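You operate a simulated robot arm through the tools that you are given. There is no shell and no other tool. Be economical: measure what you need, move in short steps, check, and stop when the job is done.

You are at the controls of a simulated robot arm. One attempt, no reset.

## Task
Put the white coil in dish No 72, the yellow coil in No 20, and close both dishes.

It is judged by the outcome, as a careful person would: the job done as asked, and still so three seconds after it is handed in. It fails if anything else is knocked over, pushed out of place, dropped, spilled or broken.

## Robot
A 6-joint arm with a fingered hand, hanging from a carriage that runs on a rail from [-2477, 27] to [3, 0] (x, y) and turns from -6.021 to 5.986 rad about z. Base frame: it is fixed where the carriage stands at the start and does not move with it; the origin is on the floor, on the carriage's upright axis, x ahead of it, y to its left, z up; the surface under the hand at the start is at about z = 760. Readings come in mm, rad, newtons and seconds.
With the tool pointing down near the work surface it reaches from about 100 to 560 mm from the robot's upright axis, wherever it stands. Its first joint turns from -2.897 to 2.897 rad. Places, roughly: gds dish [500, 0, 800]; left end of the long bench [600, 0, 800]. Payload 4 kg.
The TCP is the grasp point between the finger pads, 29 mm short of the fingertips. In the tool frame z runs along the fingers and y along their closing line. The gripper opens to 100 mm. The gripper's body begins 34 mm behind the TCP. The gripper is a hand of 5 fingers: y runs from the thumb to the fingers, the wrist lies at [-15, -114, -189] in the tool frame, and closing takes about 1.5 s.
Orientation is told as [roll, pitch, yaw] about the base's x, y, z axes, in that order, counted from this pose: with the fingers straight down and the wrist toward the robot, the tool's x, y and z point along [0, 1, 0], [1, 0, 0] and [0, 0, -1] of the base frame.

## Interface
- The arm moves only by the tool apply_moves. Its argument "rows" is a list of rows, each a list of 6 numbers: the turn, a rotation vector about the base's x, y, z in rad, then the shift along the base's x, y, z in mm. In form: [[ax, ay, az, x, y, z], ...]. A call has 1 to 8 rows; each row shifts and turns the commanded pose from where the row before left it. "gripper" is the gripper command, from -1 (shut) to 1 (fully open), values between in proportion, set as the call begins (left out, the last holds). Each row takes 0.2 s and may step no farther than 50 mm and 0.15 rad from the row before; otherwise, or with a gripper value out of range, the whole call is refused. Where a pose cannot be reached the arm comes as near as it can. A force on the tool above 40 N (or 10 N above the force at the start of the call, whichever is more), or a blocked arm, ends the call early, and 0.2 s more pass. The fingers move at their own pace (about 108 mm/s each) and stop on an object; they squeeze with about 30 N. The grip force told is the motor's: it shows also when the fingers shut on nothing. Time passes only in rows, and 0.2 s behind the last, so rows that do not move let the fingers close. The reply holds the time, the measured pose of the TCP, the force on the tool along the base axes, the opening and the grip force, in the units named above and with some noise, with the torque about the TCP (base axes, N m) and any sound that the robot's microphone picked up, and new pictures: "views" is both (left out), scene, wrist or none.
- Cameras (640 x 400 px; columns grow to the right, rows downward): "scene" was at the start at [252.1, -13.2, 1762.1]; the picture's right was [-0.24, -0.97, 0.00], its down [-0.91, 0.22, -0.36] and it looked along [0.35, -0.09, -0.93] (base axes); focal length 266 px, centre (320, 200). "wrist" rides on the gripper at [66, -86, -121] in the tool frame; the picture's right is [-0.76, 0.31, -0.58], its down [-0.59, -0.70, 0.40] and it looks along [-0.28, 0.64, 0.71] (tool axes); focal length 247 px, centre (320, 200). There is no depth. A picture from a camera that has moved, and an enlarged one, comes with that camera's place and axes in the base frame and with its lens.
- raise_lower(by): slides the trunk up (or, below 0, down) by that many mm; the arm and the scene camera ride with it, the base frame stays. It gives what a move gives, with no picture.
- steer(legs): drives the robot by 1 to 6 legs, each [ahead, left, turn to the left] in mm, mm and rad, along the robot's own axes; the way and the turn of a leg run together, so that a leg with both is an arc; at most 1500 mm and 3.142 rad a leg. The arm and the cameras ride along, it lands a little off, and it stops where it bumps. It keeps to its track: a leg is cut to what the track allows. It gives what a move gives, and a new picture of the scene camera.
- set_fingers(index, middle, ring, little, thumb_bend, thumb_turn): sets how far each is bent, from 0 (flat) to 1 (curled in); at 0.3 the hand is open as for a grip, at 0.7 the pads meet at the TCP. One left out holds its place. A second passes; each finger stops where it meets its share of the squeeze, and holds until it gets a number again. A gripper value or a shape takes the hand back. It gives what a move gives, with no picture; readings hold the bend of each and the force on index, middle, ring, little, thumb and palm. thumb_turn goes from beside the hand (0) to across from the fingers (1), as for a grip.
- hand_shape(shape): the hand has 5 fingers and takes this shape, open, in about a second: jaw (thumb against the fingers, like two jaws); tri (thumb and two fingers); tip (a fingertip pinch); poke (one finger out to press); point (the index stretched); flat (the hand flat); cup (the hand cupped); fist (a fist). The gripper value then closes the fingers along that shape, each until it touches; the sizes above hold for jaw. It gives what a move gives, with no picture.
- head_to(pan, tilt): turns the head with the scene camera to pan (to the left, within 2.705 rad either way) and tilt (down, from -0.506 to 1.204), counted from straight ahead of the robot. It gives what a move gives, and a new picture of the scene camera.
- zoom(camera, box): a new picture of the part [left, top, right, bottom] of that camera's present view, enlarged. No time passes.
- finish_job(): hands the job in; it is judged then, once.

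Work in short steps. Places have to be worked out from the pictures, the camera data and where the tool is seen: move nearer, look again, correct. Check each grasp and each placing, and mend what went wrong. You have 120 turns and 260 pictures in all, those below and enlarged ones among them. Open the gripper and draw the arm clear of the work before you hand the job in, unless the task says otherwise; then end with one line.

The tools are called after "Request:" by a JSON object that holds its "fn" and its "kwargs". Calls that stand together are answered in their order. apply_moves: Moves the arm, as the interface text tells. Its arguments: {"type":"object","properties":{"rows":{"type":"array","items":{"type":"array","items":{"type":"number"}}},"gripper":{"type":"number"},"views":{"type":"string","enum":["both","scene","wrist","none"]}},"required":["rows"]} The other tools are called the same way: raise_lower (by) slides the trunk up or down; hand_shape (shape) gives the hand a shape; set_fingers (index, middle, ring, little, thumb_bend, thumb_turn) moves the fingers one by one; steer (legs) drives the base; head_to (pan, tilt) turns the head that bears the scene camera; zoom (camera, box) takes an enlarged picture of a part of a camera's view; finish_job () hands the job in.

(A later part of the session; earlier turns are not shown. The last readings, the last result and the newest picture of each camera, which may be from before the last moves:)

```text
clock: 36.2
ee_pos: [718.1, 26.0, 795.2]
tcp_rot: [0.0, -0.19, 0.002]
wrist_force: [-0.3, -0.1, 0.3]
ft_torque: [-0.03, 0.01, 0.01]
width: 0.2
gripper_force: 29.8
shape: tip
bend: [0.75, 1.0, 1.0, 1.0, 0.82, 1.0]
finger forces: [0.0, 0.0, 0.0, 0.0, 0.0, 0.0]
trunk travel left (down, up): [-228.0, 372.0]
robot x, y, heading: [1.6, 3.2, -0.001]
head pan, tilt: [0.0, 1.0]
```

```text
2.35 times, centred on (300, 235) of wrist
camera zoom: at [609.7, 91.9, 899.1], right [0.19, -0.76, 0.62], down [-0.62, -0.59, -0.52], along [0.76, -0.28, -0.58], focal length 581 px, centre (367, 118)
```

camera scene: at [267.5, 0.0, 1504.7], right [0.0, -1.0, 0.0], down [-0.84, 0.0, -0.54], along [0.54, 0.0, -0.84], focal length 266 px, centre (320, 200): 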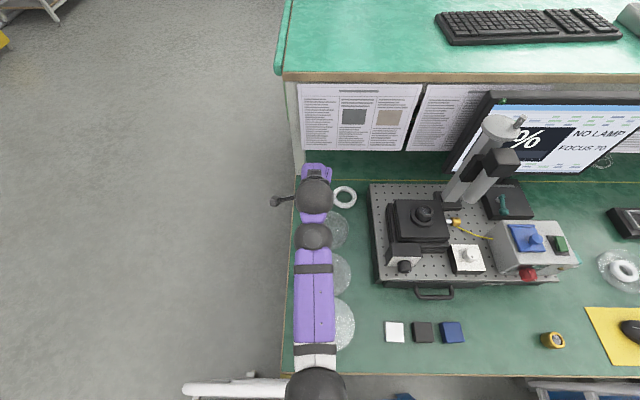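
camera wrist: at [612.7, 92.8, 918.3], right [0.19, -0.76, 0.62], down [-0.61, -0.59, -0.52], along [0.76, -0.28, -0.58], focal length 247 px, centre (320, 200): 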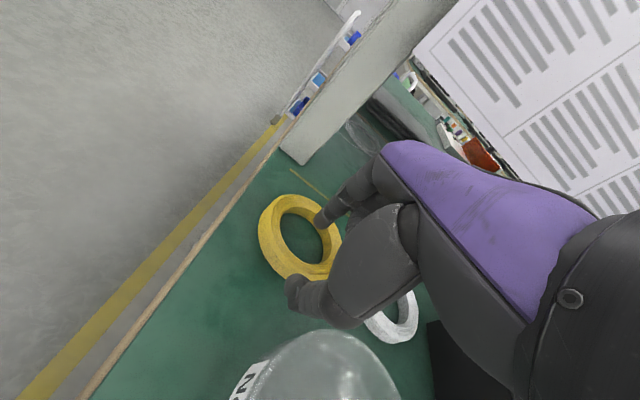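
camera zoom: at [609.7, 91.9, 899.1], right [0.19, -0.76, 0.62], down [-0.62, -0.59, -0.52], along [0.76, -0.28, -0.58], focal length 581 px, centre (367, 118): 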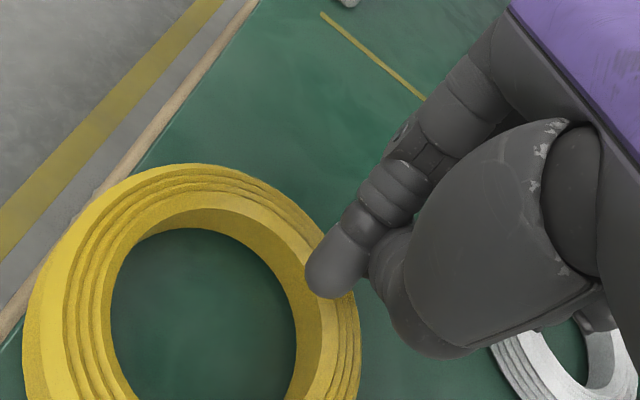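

The pinch slipped through and the ring moved. I'll view the scene before doing anything else.

Request:
{"fn": "apply_moves", "kwargs": {"rows": [[0, 0, 0, 0, 0, 0]]}}

```text
clock: 36.6
ee_pos: [716.9, 25.8, 795.9]
tcp_rot: [0.0, -0.191, -0.001]
wrist_force: [-1.0, 0.6, 0.4]
ft_torque: [0.02, 0.0, 0.01]
width: 0.2
gripper_force: 29.8
shape: tip
bend: [0.75, 1.0, 1.0, 1.0, 0.82, 1.0]
finger forces: [0.0, 0.1, 0.0, 0.1, 0.1, 0.0]
trunk travel left (down, up): [-228.0, 372.0]
robot x, y, heading: [-4.0, 1.0, -0.001]
head pan, tilt: [0.0, 1.0]
camera scene: at [267.5, 0.0, 1504.7], right [0.0, -1.0, 0.0], down [-0.84, 0.0, -0.54], along [0.54, 0.0, -0.84], focal length 266 px, centre (320, 200)
camera wrist: at [609.7, 91.9, 899.1], right [0.19, -0.76, 0.62], down [-0.62, -0.59, -0.52], along [0.76, -0.28, -0.58], focal length 247 px, centre (320, 200)
```

scene: 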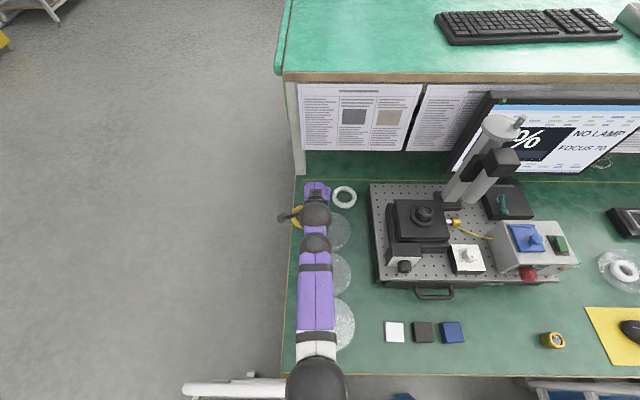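
wrist: 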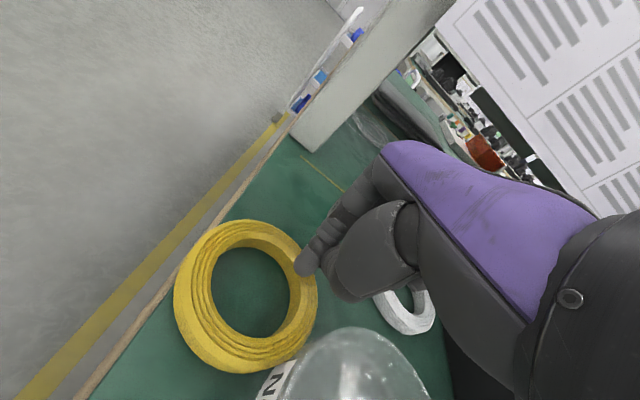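

The coil was squeezed out and now lies at about (673, 53), near the bench edge beside dish 20. I'll lift straight up and look.

Request:
{"fn": "apply_moves", "kwargs": {"rows": [[0, 0, 0, 0, 0, 30], [0, 0, 0, 0, 0, 40], [0, 0, 0, 0, -30, 30], [0, 0, 0, -10, -40, 0], [0, 0, 0, -30, -20, 0]]}}

Request:
{"fn": "zoom", "kwargs": {"camera": "scene", "box": [270, 140, 400, 280]}}

```text
clock: 37.8
ee_pos: [677.9, -64.6, 895.2]
tcp_rot: [-0.001, -0.189, -0.001]
wrist_force: [-0.5, 0.4, 0.1]
ft_torque: [-0.01, 0.03, 0.0]
width: 0.0
gripper_force: 30.1
shape: tip
bend: [0.75, 1.0, 1.0, 1.0, 0.82, 1.0]
finger forces: [0.0, 0.0, 0.1, 0.0, 0.0, 0.1]
trunk travel left (down, up): [-228.0, 372.0]
robot x, y, heading: [-1.1, -1.7, -0.005]
head pan, tilt: [0.0, 1.0]
camera scene: at [267.1, -0.1, 1504.6], right [0.0, -1.0, 0.0], down [-0.84, 0.0, -0.54], along [0.54, 0.0, -0.84], focal length 266 px, centre (320, 200)
camera wrist: at [570.5, 1.6, 998.6], right [0.19, -0.76, 0.62], down [-0.62, -0.59, -0.52], along [0.76, -0.28, -0.58], focal length 247 px, centre (320, 200)
```

scene: 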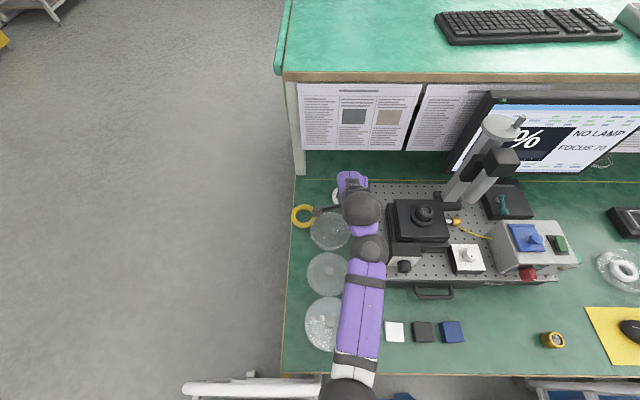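
wrist: 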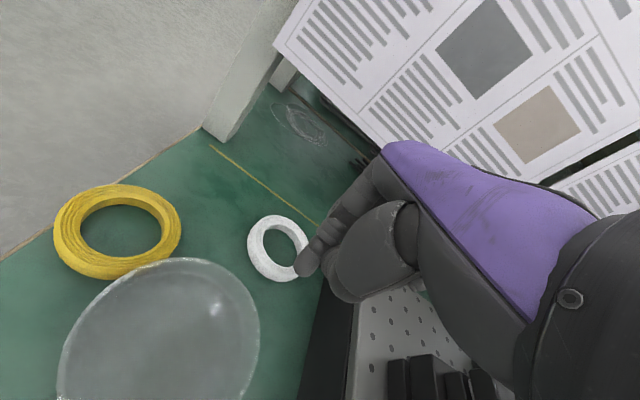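

```text
2.86 times, centred on (335, 210) of scene
camera zoom: at [267.1, -0.1, 1504.6], right [0.0, -1.0, 0.0], down [-0.84, 0.0, -0.54], along [0.54, 0.0, -0.84], focal length 761 px, centre (277, 171)
```

zoom: 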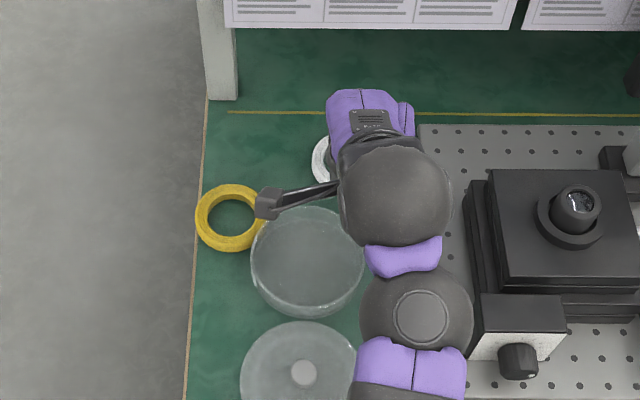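

Coil rests flat at about (680, 54), slightly over the bench trim, and nothing else moved. I'll switch to an across-the-diameter grip with the "tri" shape and a vertical hand, and check the fingers in free air first.

Request:
{"fn": "hand_shape", "kwargs": {"shape": "tri"}}

Request:
{"fn": "apply_moves", "kwargs": {"rows": [[0, 0.1, 0, 0, 40, 0], [0, 0.09, 0, 0, 40, 0], [0, 0, 0, 2, 38, 0]], "gripper": 1}}

Request:
{"fn": "zoom", "kwargs": {"camera": "wrist", "box": [180, 100, 440, 400]}}

```text
clock: 38.7
ee_pos: [678.2, -63.8, 895.9]
tcp_rot: [0.001, -0.19, 0.0]
wrist_force: [0.3, 0.4, 0.0]
ft_torque: [0.01, 0.01, -0.03]
width: 100.1
gripper_force: 0.0
shape: tri
bend: [0.3, 0.3, 0.99, 1.0, 0.3, 0.98]
finger forces: [0.0, 0.0, 0.0, 0.0, 0.1, 0.0]
trunk travel left (down, up): [-228.0, 372.0]
robot x, y, heading: [4.4, 2.8, -0.001]
head pan, tilt: [0.0, 1.0]
```

```text
clock: 39.5
ee_pos: [679.8, 51.9, 896.3]
tcp_rot: [0.001, 0.002, 0.0]
wrist_force: [0.3, -0.9, 0.9]
ft_torque: [-0.03, 0.0, -0.01]
width: 99.9
gripper_force: 0.1
shape: tri
bend: [0.3, 0.3, 0.99, 1.0, 0.3, 0.98]
finger forces: [0.1, 0.1, 0.0, 0.0, 0.0, 0.0]
trunk travel left (down, up): [-228.0, 372.0]
robot x, y, heading: [-0.8, -0.5, -0.001]
head pan, tilt: [0.0, 1.0]
camera scene: at [267.4, 0.0, 1504.7], right [0.0, -1.0, 0.0], down [-0.84, 0.0, -0.54], along [0.54, 0.0, -0.84], focal length 266 px, centre (320, 200)
camera wrist: at [592.3, 118.8, 1017.8], right [0.31, -0.76, 0.58], down [-0.7, -0.59, -0.4], along [0.64, -0.28, -0.71], focal length 247 px, centre (320, 200)
```

scene: 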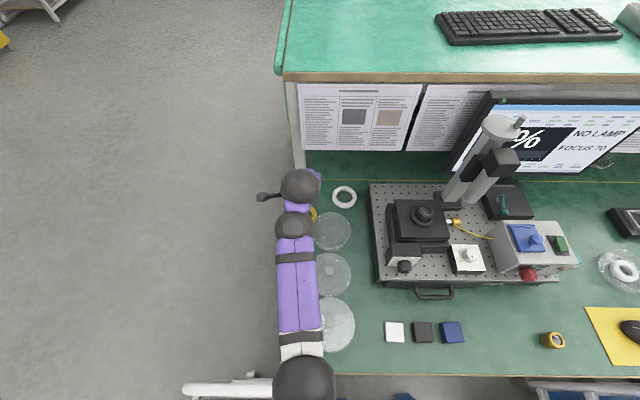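
wrist: 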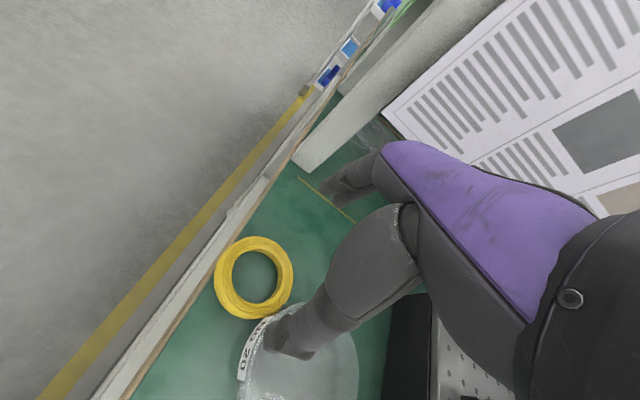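

```text
1.33 times, centred on (310, 250) of wrist
camera zoom: at [592.3, 118.8, 1017.8], right [0.31, -0.76, 0.58], down [-0.7, -0.59, -0.4], along [0.64, -0.28, -0.71], focal length 329 px, centre (333, 133)
```

zoom: 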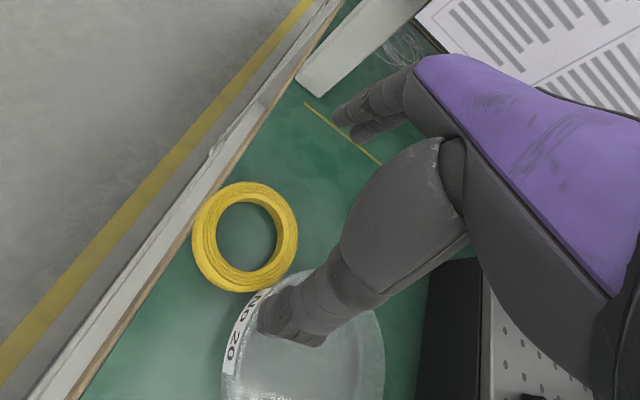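

Coil at (679, 54). The thumb/two-finger line sits about 8 mm to the -y side of the TCP, so I'll aim TCP y≈61 and descend to z=830 for a check.

Request:
{"fn": "apply_moves", "kwargs": {"rows": [[0, 0, 0, -1, 9, -30], [0, 0, 0, 0, 0, -36]], "views": "none"}}

Request:
{"fn": "zoom", "kwargs": {"camera": "wrist", "box": [180, 100, 440, 400]}}

```text
clock: 40.1
ee_pos: [676.0, 58.6, 828.2]
tcp_rot: [-0.001, 0.001, -0.001]
wrist_force: [0.2, -0.1, 0.6]
ft_torque: [0.0, -0.02, -0.03]
width: 99.8
gripper_force: 0.2
shape: tri
bend: [0.3, 0.3, 0.99, 1.0, 0.3, 0.98]
finger forces: [0.1, 0.0, 0.0, 0.0, 0.0, 0.0]
trunk travel left (down, up): [-228.0, 372.0]
robot x, y, heading: [-1.5, -2.9, -0.002]
head pan, tilt: [0.0, 1.0]
```

```text
1.33 times, centred on (310, 250) of wrist
camera zoom: at [590.8, 125.1, 951.1], right [0.31, -0.76, 0.58], down [-0.7, -0.59, -0.4], along [0.64, -0.28, -0.71], focal length 329 px, centre (333, 133)
```

zoom: 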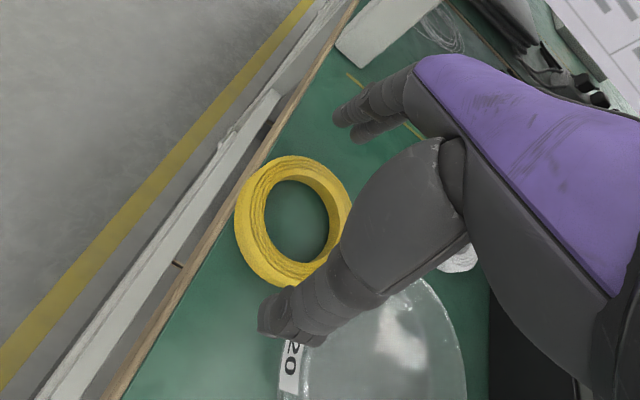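

Thumb side is tighter than finger side, so I'll shift 5 mm toward the robot and descend to z≈795.

Request:
{"fn": "apply_moves", "kwargs": {"rows": [[0, 0, 0, -5, 2, -10], [0, 0, 0, 0, 0, -15], [0, 0, 0, 0, 0, -8]], "views": "none"}}

Request:
{"fn": "zoom", "kwargs": {"camera": "wrist", "box": [180, 100, 440, 400]}}

```text
clock: 40.9
ee_pos: [672.5, 62.2, 796.1]
tcp_rot: [-0.001, -0.001, 0.0]
wrist_force: [0.4, 0.9, -0.3]
ft_torque: [-0.01, -0.02, 0.01]
width: 100.2
gripper_force: 0.0
shape: tri
bend: [0.3, 0.3, 0.99, 1.0, 0.3, 0.98]
finger forces: [0.0, 0.0, 0.1, 0.0, 0.0, 0.0]
trunk travel left (down, up): [-228.0, 372.0]
robot x, y, heading: [-0.0, -3.8, 0.001]
head pan, tilt: [0.0, 1.0]
```

```text
1.33 times, centred on (310, 250) of wrist
camera zoom: at [585.6, 128.7, 918.3], right [0.31, -0.76, 0.58], down [-0.7, -0.59, -0.4], along [0.64, -0.28, -0.71], focal length 329 px, centre (333, 133)
```

zoom: 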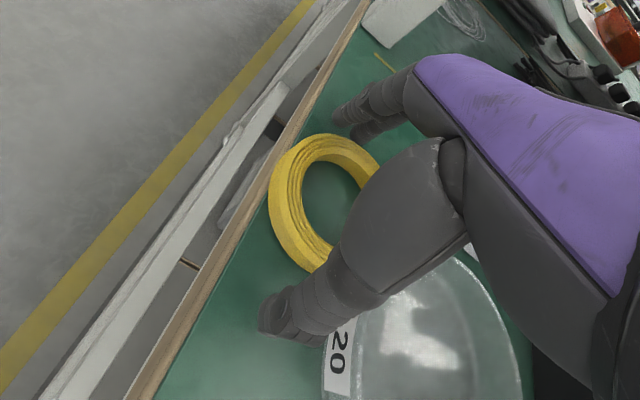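

Ring sits between thumb and fingers. I'll lower 4 mm more, nudge y by -3, check force, and close slowly.

Request:
{"fn": "apply_moves", "kwargs": {"rows": [[0, 0, 0, 0, -3, -4]], "views": "none"}}

Request:
{"fn": "apply_moves", "kwargs": {"rows": [[0, 0, 0, 0, 0, 0], [0, 0, 0, 0, 0, 0], [0, 0, 0, 0, 0, 0], [0, 0, 0, 0, 0, 0]], "gripper": 0.5, "views": "none"}}

Request:
{"fn": "zoom", "kwargs": {"camera": "wrist", "box": [180, 100, 440, 400]}}

```text
clock: 41.3
ee_pos: [673.0, 59.0, 793.0]
tcp_rot: [-0.001, 0.002, 0.0]
wrist_force: [0.1, 0.2, 0.1]
ft_torque: [-0.05, 0.0, -0.01]
width: 100.0
gripper_force: 0.1
shape: tri
bend: [0.3, 0.3, 0.99, 1.0, 0.3, 0.98]
finger forces: [0.0, 0.0, 0.0, 0.0, 0.0, 0.1]
trunk travel left (down, up): [-228.0, 372.0]
robot x, y, heading: [-1.8, 0.9, 0.006]
head pan, tilt: [0.0, 1.0]
```

```text
clock: 42.3
ee_pos: [671.5, 59.2, 793.1]
tcp_rot: [0.0, 0.001, 0.0]
wrist_force: [-0.5, 0.4, -0.7]
ft_torque: [-0.02, 0.0, -0.01]
width: 75.5
gripper_force: 0.1
shape: tri
bend: [0.39, 0.34, 0.99, 1.0, 0.3, 0.99]
finger forces: [0.0, 0.3, 0.0, 0.1, 0.2, 0.1]
trunk travel left (down, up): [-228.0, 372.0]
robot x, y, heading: [0.4, 2.5, 0.002]
head pan, tilt: [0.0, 1.0]
```

```text
1.33 times, centred on (310, 250) of wrist
camera zoom: at [586.0, 125.8, 914.9], right [0.31, -0.76, 0.58], down [-0.7, -0.59, -0.4], along [0.64, -0.28, -0.71], focal length 329 px, centre (333, 133)
```

zoom: 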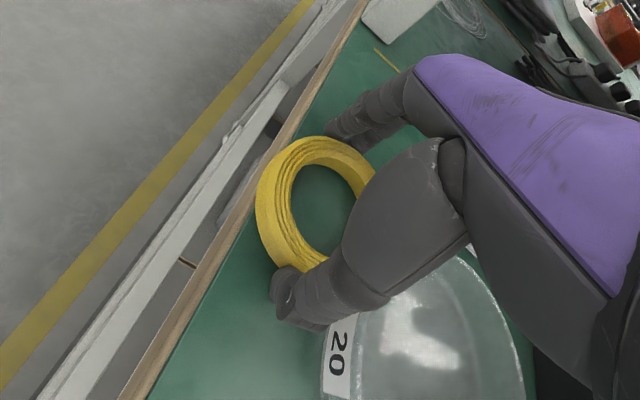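

Thumb and middle finger have touched the ring gently. I'll tighten further in steps.

Request:
{"fn": "apply_moves", "kwargs": {"rows": [[0, 0, 0, 0, 0, 0], [0, 0, 0, 0, 0, 0], [0, 0, 0, 0, 0, 0]], "gripper": 0.3, "views": "none"}}

Request:
{"fn": "zoom", "kwargs": {"camera": "wrist", "box": [180, 100, 440, 400]}}

```text
clock: 43.1
ee_pos: [672.2, 59.8, 792.5]
tcp_rot: [0.0, 0.0, 0.0]
wrist_force: [0.9, 0.6, -0.9]
ft_torque: [0.0, 0.03, 0.0]
width: 70.0
gripper_force: 29.7
shape: tri
bend: [0.41, 0.35, 1.0, 1.0, 0.31, 0.99]
finger forces: [14.6, 13.1, 0.1, 0.0, 28.2, 0.1]
trunk travel left (down, up): [-228.0, 372.0]
robot x, y, heading: [1.5, -2.7, 0.001]
head pan, tilt: [0.0, 1.0]
```

```text
1.33 times, centred on (310, 250) of wrist
camera zoom: at [586.1, 125.9, 915.0], right [0.31, -0.76, 0.58], down [-0.7, -0.59, -0.4], along [0.64, -0.28, -0.71], focal length 329 px, centre (333, 133)
```

zoom: 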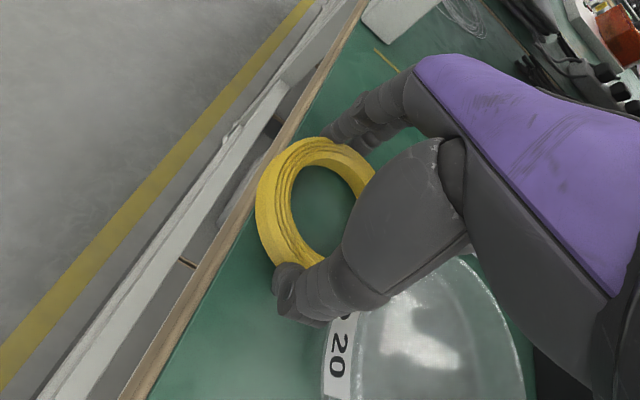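

Firm three-point grip (28 N). Lifting gently.

Request:
{"fn": "apply_moves", "kwargs": {"rows": [[0, 0, 0, 0, 0, 15], [0, 0, 0, 0, 0, 25], [0, 0, 0, 0, 0, 30], [0, 0, 0, 0, 0, 20]]}}

Request:
{"fn": "zoom", "kwargs": {"camera": "wrist", "box": [180, 100, 440, 400]}}

```text
clock: 44.1
ee_pos: [671.7, 59.8, 882.5]
tcp_rot: [0.001, 0.0, 0.0]
wrist_force: [0.0, -0.2, -0.6]
ft_torque: [0.01, -0.03, 0.01]
width: 69.7
gripper_force: 29.6
shape: tri
bend: [0.41, 0.35, 1.0, 1.0, 0.31, 0.99]
finger forces: [14.2, 13.2, 0.0, 0.1, 28.3, 0.0]
trunk travel left (down, up): [-228.0, 372.0]
robot x, y, heading: [0.1, -0.9, 0.0]
head pan, tilt: [0.0, 1.0]
camera scene: at [267.5, 0.0, 1504.7], right [0.0, -1.0, 0.0], down [-0.84, 0.0, -0.54], along [0.54, 0.0, -0.84], focal length 266 px, centre (320, 200)
camera wrist: at [585.7, 126.5, 1003.7], right [0.31, -0.76, 0.58], down [-0.7, -0.59, -0.4], along [0.64, -0.28, -0.71], focal length 247 px, centre (320, 200)
```

scene: 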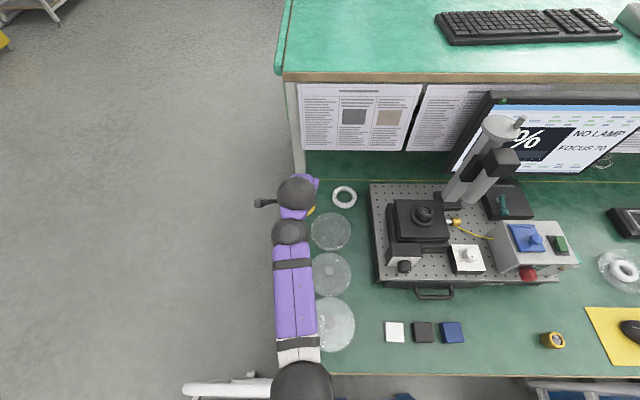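
wrist: 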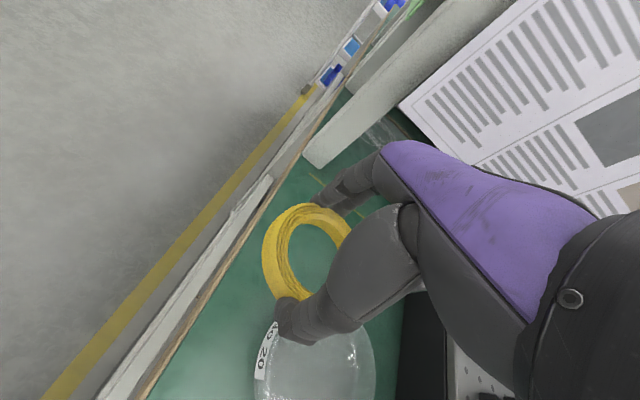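

```text
1.33 times, centred on (310, 250) of wrist
camera zoom: at [585.7, 126.5, 1003.7], right [0.31, -0.76, 0.58], down [-0.7, -0.59, -0.4], along [0.64, -0.28, -0.71], focal length 329 px, centre (333, 133)
```

zoom: 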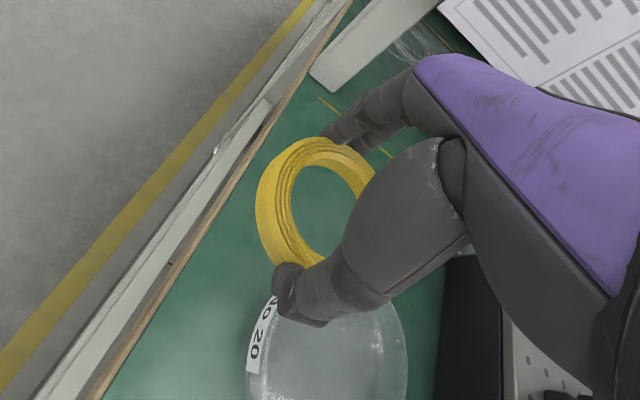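

Coil held level, centred under the TCP. I'll measure dish 20 precisely.

Request:
{"fn": "zoom", "kwargs": {"camera": "scene", "box": [300, 180, 370, 300]}}

Request:
{"fn": "zoom", "kwargs": {"camera": "wrist", "box": [220, 300, 420, 400]}}

```text
3.33 times, centred on (335, 240) of scene
camera zoom: at [267.5, 0.0, 1504.7], right [0.0, -1.0, 0.0], down [-0.84, 0.0, -0.54], along [0.54, 0.0, -0.84], focal length 888 px, centre (270, 67)
```

zoom: 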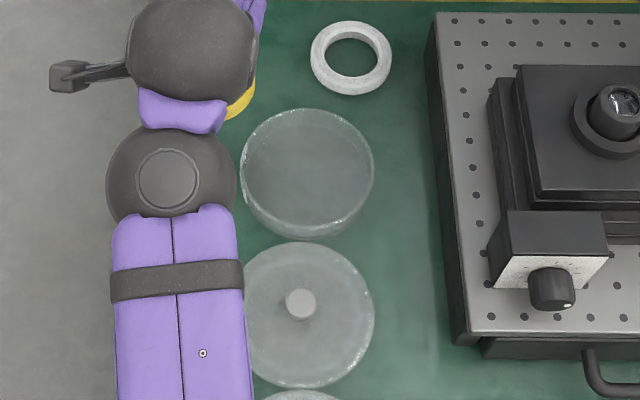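

```text
3.20 times, centred on (320, 350) of wrist
camera zoom: at [585.7, 126.5, 1003.7], right [0.31, -0.76, 0.58], down [-0.7, -0.59, -0.4], along [0.64, -0.28, -0.71], focal length 790 px, centre (320, -280)
```

zoom: 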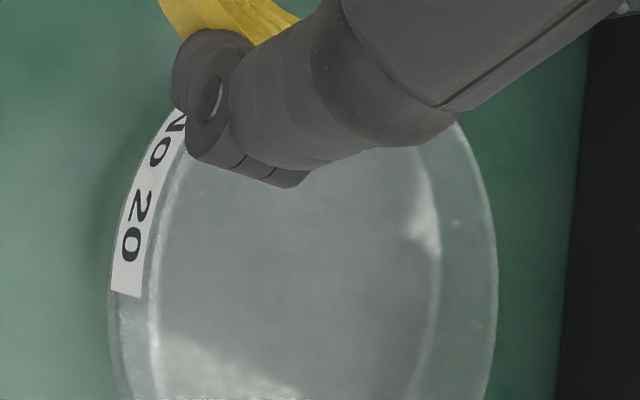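

Dish 20 is centred at about (626, -33), with its rim at z≈782. I'll carry the coil over it.

Request:
{"fn": "apply_moves", "kwargs": {"rows": [[0, 0, 0, -12, -30, 0], [0, 0, 0, -15, -32, 0], [0, 0, 0, -19, -32, 0], [0, 0, 0, 0, 0, -30]]}}

Request:
{"fn": "zoom", "kwargs": {"camera": "wrist", "box": [180, 100, 440, 400]}}

Request:
{"fn": "zoom", "kwargs": {"camera": "scene", "box": [280, 170, 380, 290]}}

```text
clock: 45.1
ee_pos: [628.7, -32.5, 851.4]
tcp_rot: [0.0, 0.001, -0.001]
wrist_force: [-0.3, -0.4, -0.9]
ft_torque: [0.03, 0.04, 0.0]
width: 69.6
gripper_force: 30.4
shape: tri
bend: [0.41, 0.35, 1.0, 1.0, 0.31, 0.99]
finger forces: [14.1, 13.1, 0.1, 0.0, 28.1, 0.1]
trunk travel left (down, up): [-228.0, 372.0]
robot x, y, heading: [-3.0, -0.7, 0.0]
head pan, tilt: [0.0, 1.0]
camera scene: at [267.3, -0.2, 1504.7], right [0.0, -1.0, 0.0], down [-0.84, 0.0, -0.54], along [0.54, 0.0, -0.84], focal length 266 px, centre (320, 200)
camera wrist: at [541.6, 33.9, 973.5], right [0.31, -0.76, 0.58], down [-0.7, -0.59, -0.4], along [0.64, -0.28, -0.71], focal length 247 px, centre (320, 200)
```

scene: 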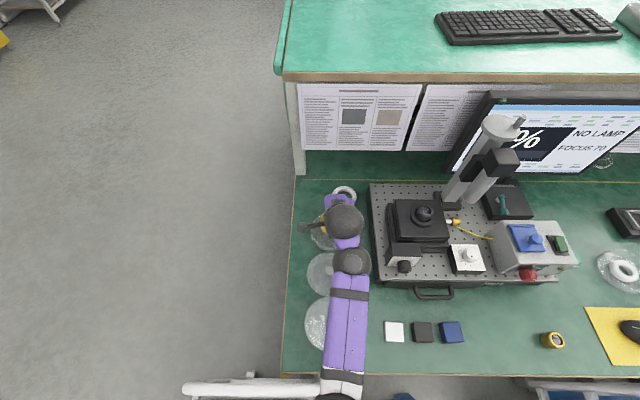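
wrist: 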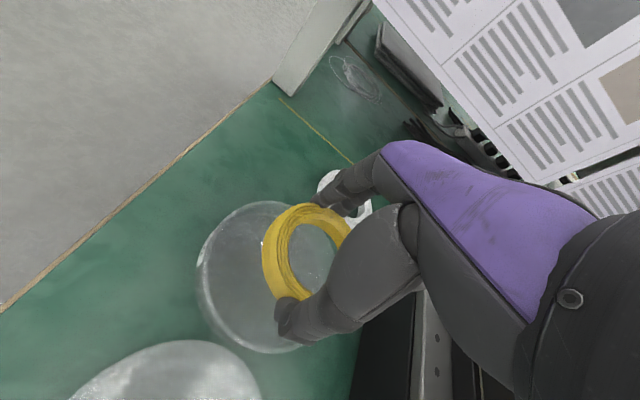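

```text
1.33 times, centred on (310, 250) of wrist
camera zoom: at [541.6, 33.9, 973.5], right [0.31, -0.76, 0.58], down [-0.7, -0.59, -0.4], along [0.64, -0.28, -0.71], focal length 329 px, centre (333, 133)
```

zoom: 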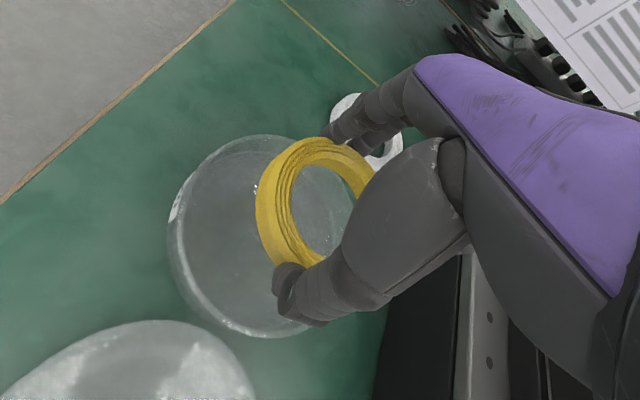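

```text
3.33 times, centred on (330, 230) of scene
camera zoom: at [267.3, -0.2, 1504.7], right [0.0, -1.0, 0.0], down [-0.84, 0.0, -0.54], along [0.54, 0.0, -0.84], focal length 888 px, centre (287, 100)
```

zoom: 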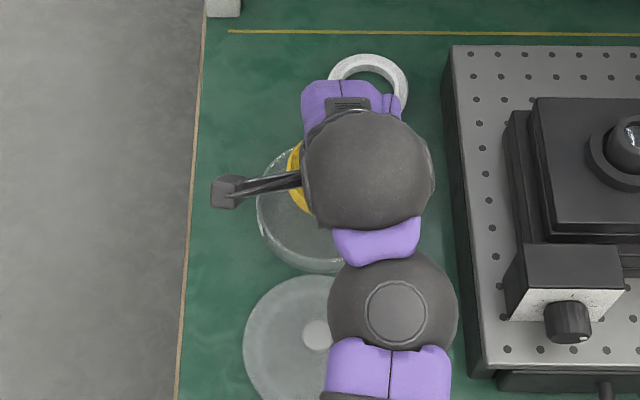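

Projection checks out: the coil is over the dish's centre. Lowering into the dish to about 10 mm above its floor.

Request:
{"fn": "apply_moves", "kwargs": {"rows": [[0, 0, 0, -2, -1, -25], [0, 0, 0, 0, 0, -12], [0, 0, 0, 0, 0, -8]], "views": "none"}}

Request:
{"fn": "zoom", "kwargs": {"camera": "wrist", "box": [180, 100, 440, 400]}}

```text
clock: 45.9
ee_pos: [624.4, -34.3, 806.2]
tcp_rot: [0.001, 0.0, 0.001]
wrist_force: [-0.9, 0.3, -0.8]
ft_torque: [-0.02, 0.02, 0.0]
width: 69.7
gripper_force: 30.1
shape: tri
bend: [0.41, 0.35, 1.0, 1.0, 0.31, 0.99]
finger forces: [14.0, 13.1, 0.0, 0.1, 28.1, 0.1]
trunk travel left (down, up): [-228.0, 372.0]
robot x, y, heading: [0.5, -1.8, 0.004]
head pan, tilt: [0.0, 1.0]
```

```text
1.33 times, centred on (310, 250) of wrist
camera zoom: at [538.8, 32.9, 928.1], right [0.31, -0.76, 0.58], down [-0.7, -0.59, -0.4], along [0.64, -0.28, -0.71], focal length 329 px, centre (333, 133)
```

zoom: 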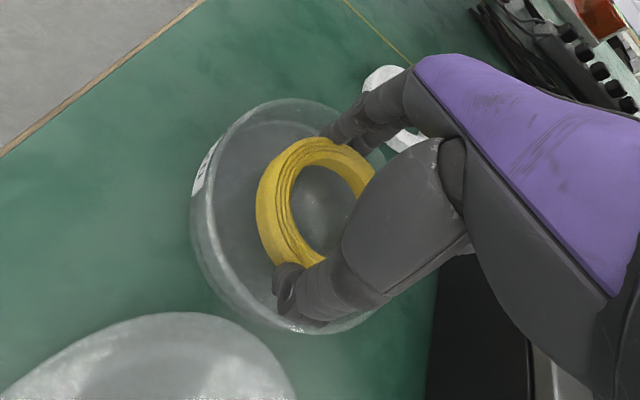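

Coil is inside the rim with no contact. Lower 4 mm more, then release gradually.

Request:
{"fn": "apply_moves", "kwargs": {"rows": [[0, 0, 0, 1, 0, -4]], "views": "none"}}

Request:
{"fn": "apply_moves", "kwargs": {"rows": [[0, 0, 0, 0, 0, 0], [0, 0, 0, 0, 0, 0], [0, 0, 0, 0, 0, 0]], "gripper": 0.55, "views": "none"}}

Request:
{"fn": "zoom", "kwargs": {"camera": "wrist", "box": [180, 100, 440, 400]}}

```text
clock: 46.3
ee_pos: [626.0, -34.5, 802.3]
tcp_rot: [-0.002, 0.001, -0.001]
wrist_force: [-1.2, 0.4, -0.5]
ft_torque: [0.01, 0.0, 0.02]
width: 69.6
gripper_force: 29.7
shape: tri
bend: [0.41, 0.35, 1.0, 1.0, 0.31, 0.99]
finger forces: [14.1, 13.7, 0.0, 0.0, 28.4, 0.0]
trunk travel left (down, up): [-228.0, 372.0]
robot x, y, heading: [-0.3, 2.7, 0.002]
head pan, tilt: [0.0, 1.0]
```

```text
clock: 47.1
ee_pos: [625.8, -35.0, 802.9]
tcp_rot: [-0.001, 0.0, -0.001]
wrist_force: [0.6, -0.1, 0.0]
ft_torque: [-0.02, -0.02, -0.02]
width: 76.2
gripper_force: 0.1
shape: tri
bend: [0.38, 0.34, 0.99, 1.0, 0.32, 0.99]
finger forces: [0.0, 3.5, 0.0, 0.1, 3.8, 0.0]
trunk travel left (down, up): [-228.0, 372.0]
robot x, y, heading: [1.4, 0.5, -0.005]
head pan, tilt: [0.0, 1.0]
```

```text
1.33 times, centred on (310, 250) of wrist
camera zoom: at [539.8, 32.4, 924.6], right [0.31, -0.76, 0.58], down [-0.7, -0.59, -0.4], along [0.64, -0.28, -0.71], focal length 329 px, centre (333, 133)
```

zoom: 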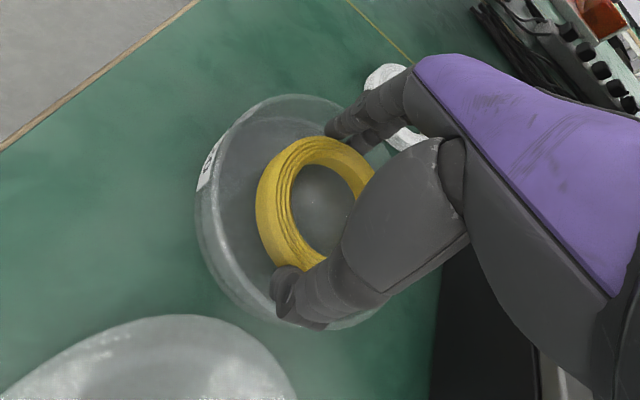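

Light grip remains; I'll lower 5 mm further to set it down, then open a bit more.

Request:
{"fn": "apply_moves", "kwargs": {"rows": [[0, 0, 0, 0, 0, -5]], "views": "none"}}

Request:
{"fn": "apply_moves", "kwargs": {"rows": [[0, 0, 0, 0, 0, 0], [0, 0, 0, 0, 0, 0]], "gripper": 0.65, "views": "none"}}

Request:
{"fn": "zoom", "kwargs": {"camera": "wrist", "box": [180, 100, 440, 400]}}

```text
clock: 47.5
ee_pos: [626.7, -32.8, 799.6]
tcp_rot: [-0.001, -0.005, 0.0]
wrist_force: [-1.1, 0.9, 8.2]
ft_torque: [0.0, -0.04, 0.04]
width: 75.1
gripper_force: 0.0
shape: tri
bend: [0.39, 0.35, 0.99, 1.0, 0.31, 0.99]
finger forces: [1.0, 10.2, 0.1, 0.0, 10.3, 0.0]
trunk travel left (down, up): [-228.0, 372.0]
robot x, y, heading: [-0.3, -3.4, 0.006]
head pan, tilt: [0.0, 1.0]
```

```text
clock: 48.1
ee_pos: [626.4, -34.0, 799.9]
tcp_rot: [0.0, -0.004, 0.0]
wrist_force: [-3.0, 2.8, 14.4]
ft_torque: [-0.06, 0.01, 0.03]
width: 76.9
gripper_force: 0.0
shape: tri
bend: [0.39, 0.35, 0.99, 1.0, 0.33, 0.99]
finger forces: [2.4, 13.0, 0.1, 0.1, 12.3, 0.0]
trunk travel left (down, up): [-228.0, 372.0]
robot x, y, heading: [-1.6, -0.4, 0.0]
head pan, tilt: [0.0, 1.0]
```

```text
1.33 times, centred on (310, 250) of wrist
camera zoom: at [540.7, 32.5, 921.8], right [0.31, -0.76, 0.58], down [-0.7, -0.59, -0.4], along [0.64, -0.28, -0.71], focal length 329 px, centre (333, 133)
```

zoom: 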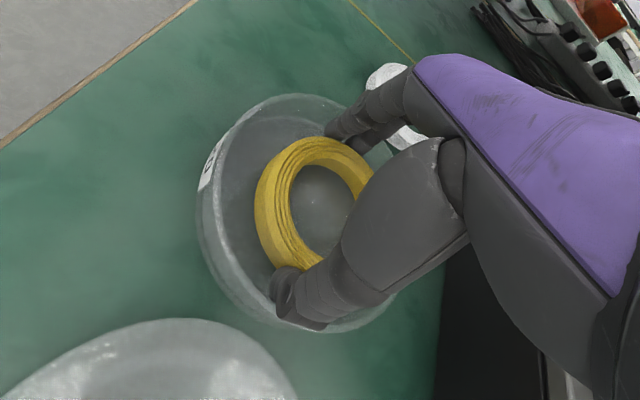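

The upward force suggests the fingers press on the rim (or the coil is on the floor). I'll back up 5 mm.

Request:
{"fn": "apply_moves", "kwargs": {"rows": [[0, 0, 0, 0, 0, 4], [0, 0, 0, 0, 0, 0]], "views": "none"}}

Request:
{"fn": "zoom", "kwargs": {"camera": "wrist", "box": [220, 180, 340, 360]}}

```text
clock: 48.7
ee_pos: [624.9, -33.0, 801.8]
tcp_rot: [0.001, 0.004, -0.002]
wrist_force: [-0.1, 0.2, -0.2]
ft_torque: [0.02, 0.04, -0.02]
width: 78.8
gripper_force: 0.1
shape: tri
bend: [0.38, 0.34, 0.99, 1.0, 0.35, 0.99]
finger forces: [1.1, 5.5, 0.1, 0.0, 6.3, 0.1]
trunk travel left (down, up): [-228.0, 372.0]
robot x, y, heading: [2.6, 0.1, -0.002]
head pan, tilt: [0.0, 1.0]
```

```text
2.22 times, centred on (280, 270) of wrist
camera zoom: at [538.5, 33.2, 924.0], right [0.31, -0.76, 0.58], down [-0.7, -0.59, -0.4], along [0.64, -0.28, -0.71], focal length 549 px, centre (409, 44)
```

zoom: 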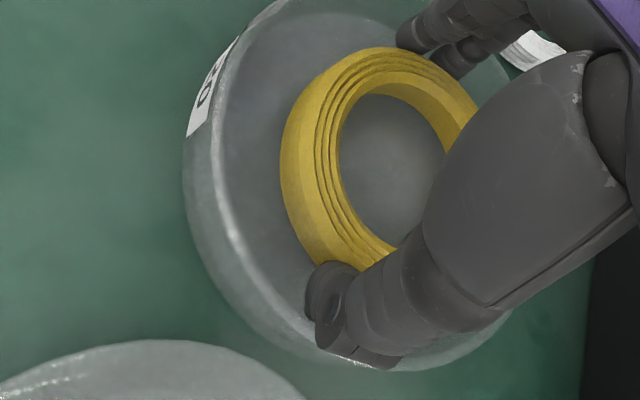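

The tri command still presses lightly because the bends are uneven. I'll release finger by finger: ease index and middle slightly outward, thumb held.

Request:
{"fn": "set_fingers", "kwargs": {"index": 0.34, "middle": 0.3, "thumb_bend": 0.33}}

Request:
{"fn": "zoom", "kwargs": {"camera": "wrist", "box": [180, 100, 440, 400]}}

```text
clock: 49.7
ee_pos: [625.7, -34.1, 802.6]
tcp_rot: [0.001, 0.0, 0.0]
wrist_force: [-0.6, 0.0, -1.0]
ft_torque: [-0.01, 0.0, -0.01]
width: 76.7
gripper_force: 6.6
shape: fingers
bend: [0.36, 0.35, 0.99, 1.0, 0.38, 0.99]
finger forces: [1.9, 5.4, 0.1, 0.1, 6.9, 0.0]
trunk travel left (down, up): [-228.0, 372.0]
robot x, y, heading: [-1.6, -3.0, -0.002]
head pan, tilt: [0.0, 1.0]
```

```text
1.33 times, centred on (310, 250) of wrist
camera zoom: at [538.9, 33.2, 924.9], right [0.31, -0.76, 0.58], down [-0.7, -0.59, -0.4], along [0.64, -0.28, -0.71], focal length 329 px, centre (333, 133)
```

zoom: 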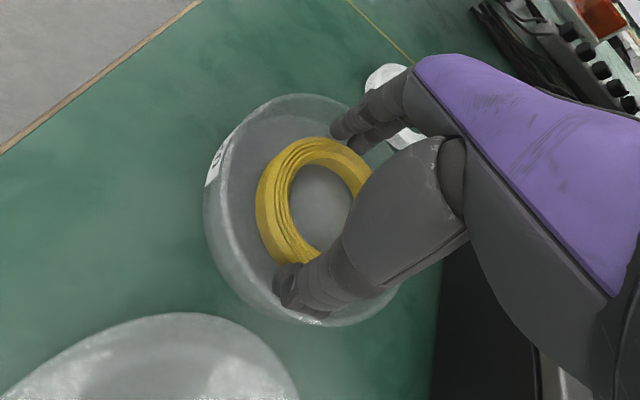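

The coil has been let down; now the fingers press outward on the dish walls. I'll pull them in slightly and lift.

Request:
{"fn": "set_fingers", "kwargs": {"index": 0.38, "middle": 0.37, "thumb_bend": 0.4}}

Request:
{"fn": "zoom", "kwargs": {"camera": "wrist", "box": [180, 100, 440, 400]}}

```text
clock: 50.7
ee_pos: [626.2, -33.3, 802.1]
tcp_rot: [-0.001, 0.0, 0.001]
wrist_force: [0.5, -0.1, 1.1]
ft_torque: [0.02, 0.03, 0.03]
width: 76.1
gripper_force: 0.7
shape: fingers
bend: [0.38, 0.37, 0.99, 1.0, 0.4, 0.99]
finger forces: [0.0, 0.6, 0.1, 0.0, 0.7, 0.1]
trunk travel left (down, up): [-228.0, 372.0]
robot x, y, heading: [-3.1, 2.3, 0.0]
head pan, tilt: [0.0, 1.0]
```

```text
1.33 times, centred on (310, 250) of wrist
camera zoom: at [539.1, 33.1, 925.1], right [0.31, -0.76, 0.58], down [-0.7, -0.59, -0.4], along [0.64, -0.28, -0.71], focal length 329 px, centre (333, 133)
```

zoom: 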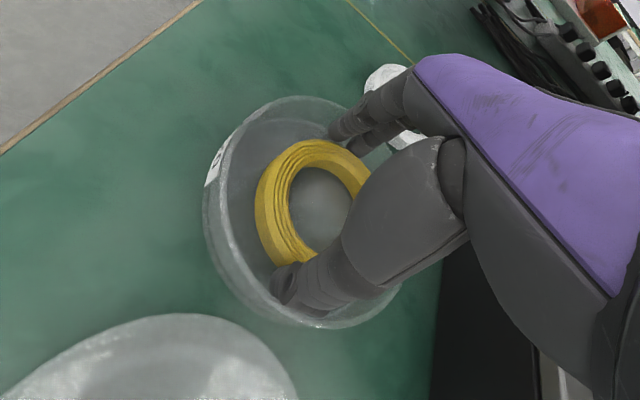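

Contact nearly zero. Lift 10 mm and check whether the coil stays.

Request:
{"fn": "apply_moves", "kwargs": {"rows": [[0, 0, 0, 0, 0, 5], [0, 0, 0, 0, 0, 7]], "views": "none"}}

Request:
{"fn": "zoom", "kwargs": {"camera": "wrist", "box": [180, 100, 440, 400]}}

```text
clock: 51.3
ee_pos: [624.5, -34.6, 815.2]
tcp_rot: [0.0, 0.0, -0.001]
wrist_force: [-0.3, 0.3, 0.1]
ft_torque: [0.0, -0.02, 0.0]
width: 77.0
gripper_force: 0.1
shape: fingers
bend: [0.38, 0.37, 0.99, 1.0, 0.4, 0.99]
finger forces: [0.1, 0.0, 0.0, 0.0, 0.0, 0.0]
trunk travel left (down, up): [-228.0, 372.0]
robot x, y, heading: [-5.5, -1.9, -0.004]
head pan, tilt: [0.0, 1.0]
```

```text
1.33 times, centred on (310, 250) of wrist
camera zoom: at [538.4, 32.2, 936.9], right [0.31, -0.76, 0.58], down [-0.7, -0.59, -0.4], along [0.64, -0.28, -0.71], focal length 329 px, centre (333, 133)
```

zoom: 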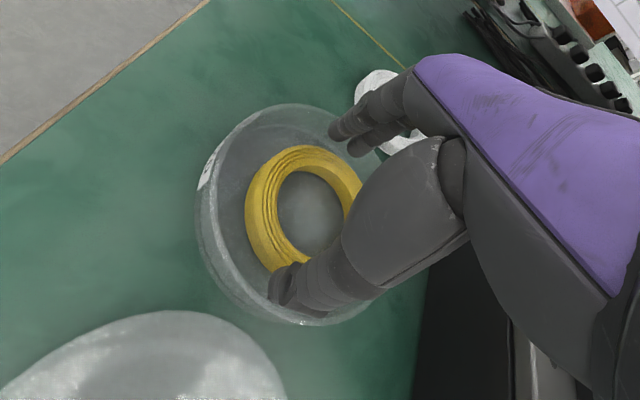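

Coil stays in dish 20. I'll rise, open the hand, and move back above the loose lid.

Request:
{"fn": "apply_moves", "kwargs": {"rows": [[0, 0, 0, 0, 0, 40], [0, 0, 0, 0, 0, 45], [0, 0, 0, -45, 0, 0], [0, 0, 0, -45, 5, 0], [0, 0, 0, -40, 5, 0]], "gripper": 0.6}}

Request:
{"fn": "zoom", "kwargs": {"camera": "wrist", "box": [160, 100, 420, 400]}}

Request:
{"fn": "zoom", "kwargs": {"camera": "scene", "box": [270, 170, 380, 290]}}

```text
clock: 52.5
ee_pos: [512.9, -19.9, 868.7]
tcp_rot: [-0.002, -0.004, -0.001]
wrist_force: [0.3, -0.3, 0.0]
ft_torque: [-0.01, 0.0, 0.0]
width: 80.0
gripper_force: 0.0
shape: tri
bend: [0.37, 0.33, 0.99, 1.0, 0.3, 0.99]
finger forces: [0.0, 0.1, 0.0, 0.1, 0.0, 0.0]
out of reach, approached as far as the arm can: row 4, 5
trunk travel left (down, up): [-228.0, 372.0]
robot x, y, heading: [0.5, -2.0, 0.003]
head pan, tilt: [0.0, 1.0]
camera scene: at [267.2, 0.1, 1504.7], right [0.0, -1.0, 0.0], down [-0.84, 0.0, -0.54], along [0.54, 0.0, -0.84], focal length 266 px, centre (320, 200)
camera wrist: at [427.1, 46.0, 989.4], right [0.3, -0.76, 0.58], down [-0.7, -0.59, -0.4], along [0.64, -0.29, -0.71], focal length 247 px, centre (320, 200)
```

scene: 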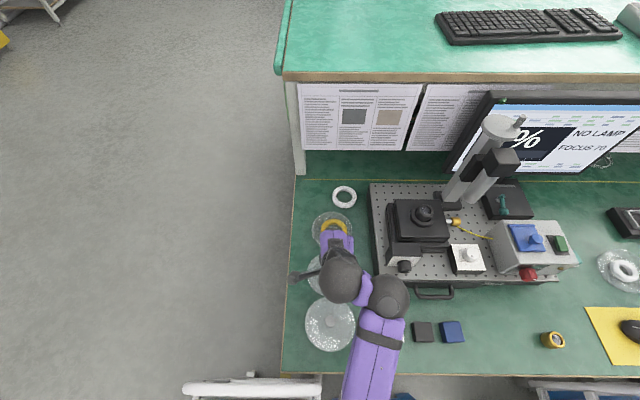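
wrist: 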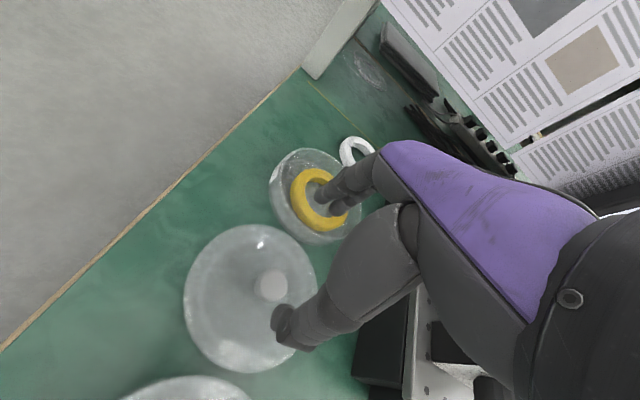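

```text
1.33 times, centred on (290, 250) of wrist
camera zoom: at [427.1, 46.0, 989.4], right [0.3, -0.76, 0.58], down [-0.7, -0.59, -0.4], along [0.64, -0.29, -0.71], focal length 329 px, centre (360, 133)
```

zoom: 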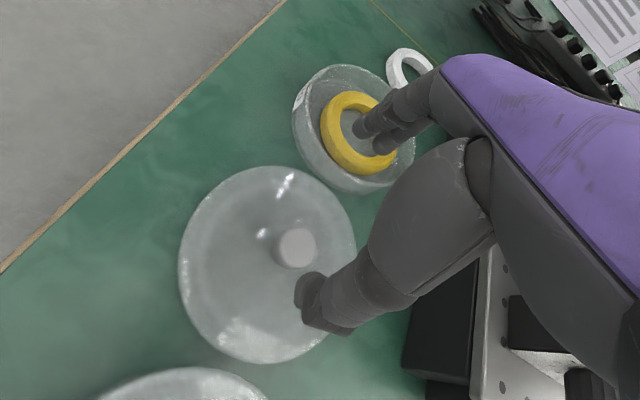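

```text
3.33 times, centred on (325, 230) of scene
camera zoom: at [267.2, 0.1, 1504.7], right [0.0, -1.0, 0.0], down [-0.84, 0.0, -0.54], along [0.54, 0.0, -0.84], focal length 888 px, centre (303, 100)
```

zoom: 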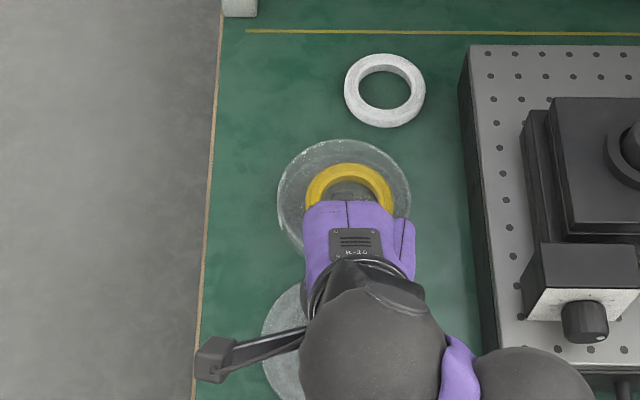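

Yellow coil sits in dish 20. The loose lid's knob is at about (495, -25), with its top at z≈800. The arm is at its inner limit here, so I'll raise the trunk 130 mm.

Request:
{"fn": "raise_lower", "kwargs": {"by": 130}}

Request:
{"fn": "apply_moves", "kwargs": {"rows": [[0, 0, 0, -8, 0, -40], [0, 0, 0, -8, 0, -40], [0, 0, 0, 0, 0, -40]]}}

Request:
{"fn": "zoom", "kwargs": {"camera": "wrist", "box": [180, 100, 440, 400]}}

```text
clock: 54.1
ee_pos: [514.0, -20.6, 996.9]
tcp_rot: [-0.004, -0.002, 0.0]
wrist_force: [-0.2, 0.5, 0.5]
ft_torque: [-0.01, 0.04, 0.02]
width: 80.1
gripper_force: 0.1
shape: tri
bend: [0.37, 0.33, 0.99, 1.0, 0.3, 0.99]
finger forces: [0.1, 0.0, 0.0, 0.1, 0.1, 0.1]
trunk travel left (down, up): [-358.0, 242.0]
robot x, y, heading: [-4.9, 0.9, 0.001]
head pan, tilt: [0.0, 1.0]
```

```text
clock: 54.9
ee_pos: [498.0, -19.8, 878.6]
tcp_rot: [-0.001, -0.004, -0.001]
wrist_force: [-0.2, -0.2, -0.6]
ft_torque: [0.03, 0.03, -0.02]
width: 80.1
gripper_force: 0.0
shape: tri
bend: [0.37, 0.33, 0.99, 1.0, 0.3, 0.99]
finger forces: [0.0, 0.0, 0.1, 0.0, 0.0, 0.0]
trunk travel left (down, up): [-358.0, 242.0]
robot x, y, heading: [0.5, -0.8, -0.003]
head pan, tilt: [0.0, 1.0]
camera scene: at [267.4, 0.1, 1634.8], right [0.0, -1.0, 0.0], down [-0.84, 0.0, -0.54], along [0.54, 0.0, -0.84], focal length 266 px, centre (320, 200)
camera wrist: at [411.9, 46.8, 1000.4], right [0.3, -0.76, 0.58], down [-0.7, -0.59, -0.4], along [0.64, -0.28, -0.71], focal length 247 px, centre (320, 200)
```

scene: 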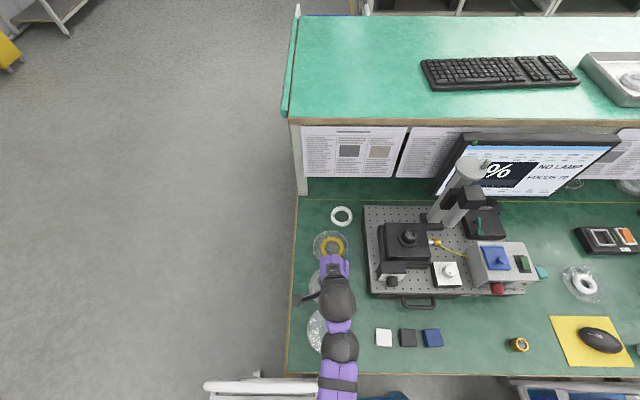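
wrist: 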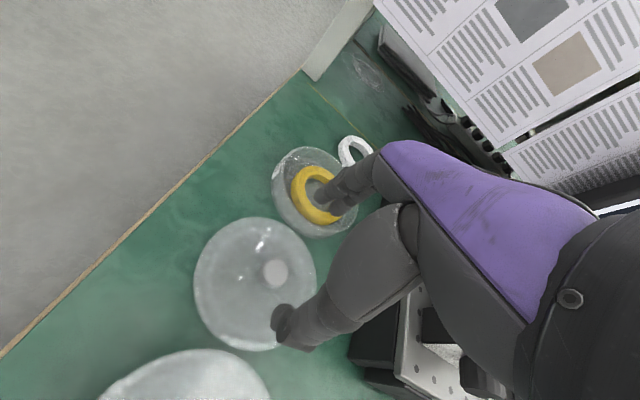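

```text
1.33 times, centred on (310, 250) of wrist
camera zoom: at [411.9, 46.8, 1000.4], right [0.3, -0.76, 0.58], down [-0.7, -0.59, -0.4], along [0.64, -0.28, -0.71], focal length 329 px, centre (333, 133)
```

zoom: 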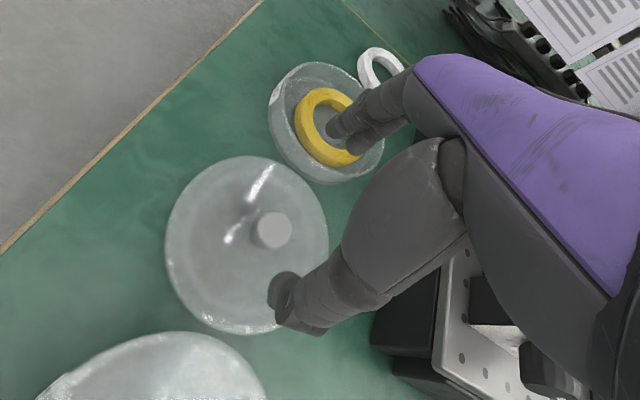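

Knob re-measured at (495, -23). Descending to z≈835 over it for a check.

Request:
{"fn": "apply_moves", "kwargs": {"rows": [[0, 0, 0, -2, 3, -22], [0, 0, 0, 0, 0, -22]], "views": "none"}}

Request:
{"fn": "zoom", "kwargs": {"camera": "wrist", "box": [180, 100, 440, 400]}}

```text
clock: 55.5
ee_pos: [495.8, -16.8, 833.1]
tcp_rot: [-0.003, -0.002, 0.0]
wrist_force: [0.5, 0.8, 0.6]
ft_torque: [-0.01, 0.01, 0.0]
width: 79.9
gripper_force: 0.2
shape: tri
bend: [0.37, 0.33, 0.99, 1.0, 0.3, 0.99]
finger forces: [0.1, 0.0, 0.0, 0.1, 0.0, 0.0]
trunk travel left (down, up): [-358.0, 242.0]
robot x, y, heading: [5.1, -3.1, -0.003]
head pan, tilt: [0.0, 1.0]
```

```text
1.33 times, centred on (310, 250) of wrist
camera zoom: at [409.1, 50.2, 954.5], right [0.3, -0.76, 0.58], down [-0.7, -0.59, -0.4], along [0.64, -0.28, -0.71], focal length 329 px, centre (333, 133)
```

zoom: 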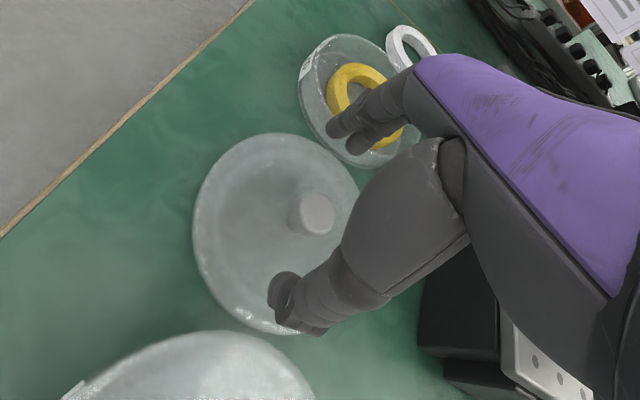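

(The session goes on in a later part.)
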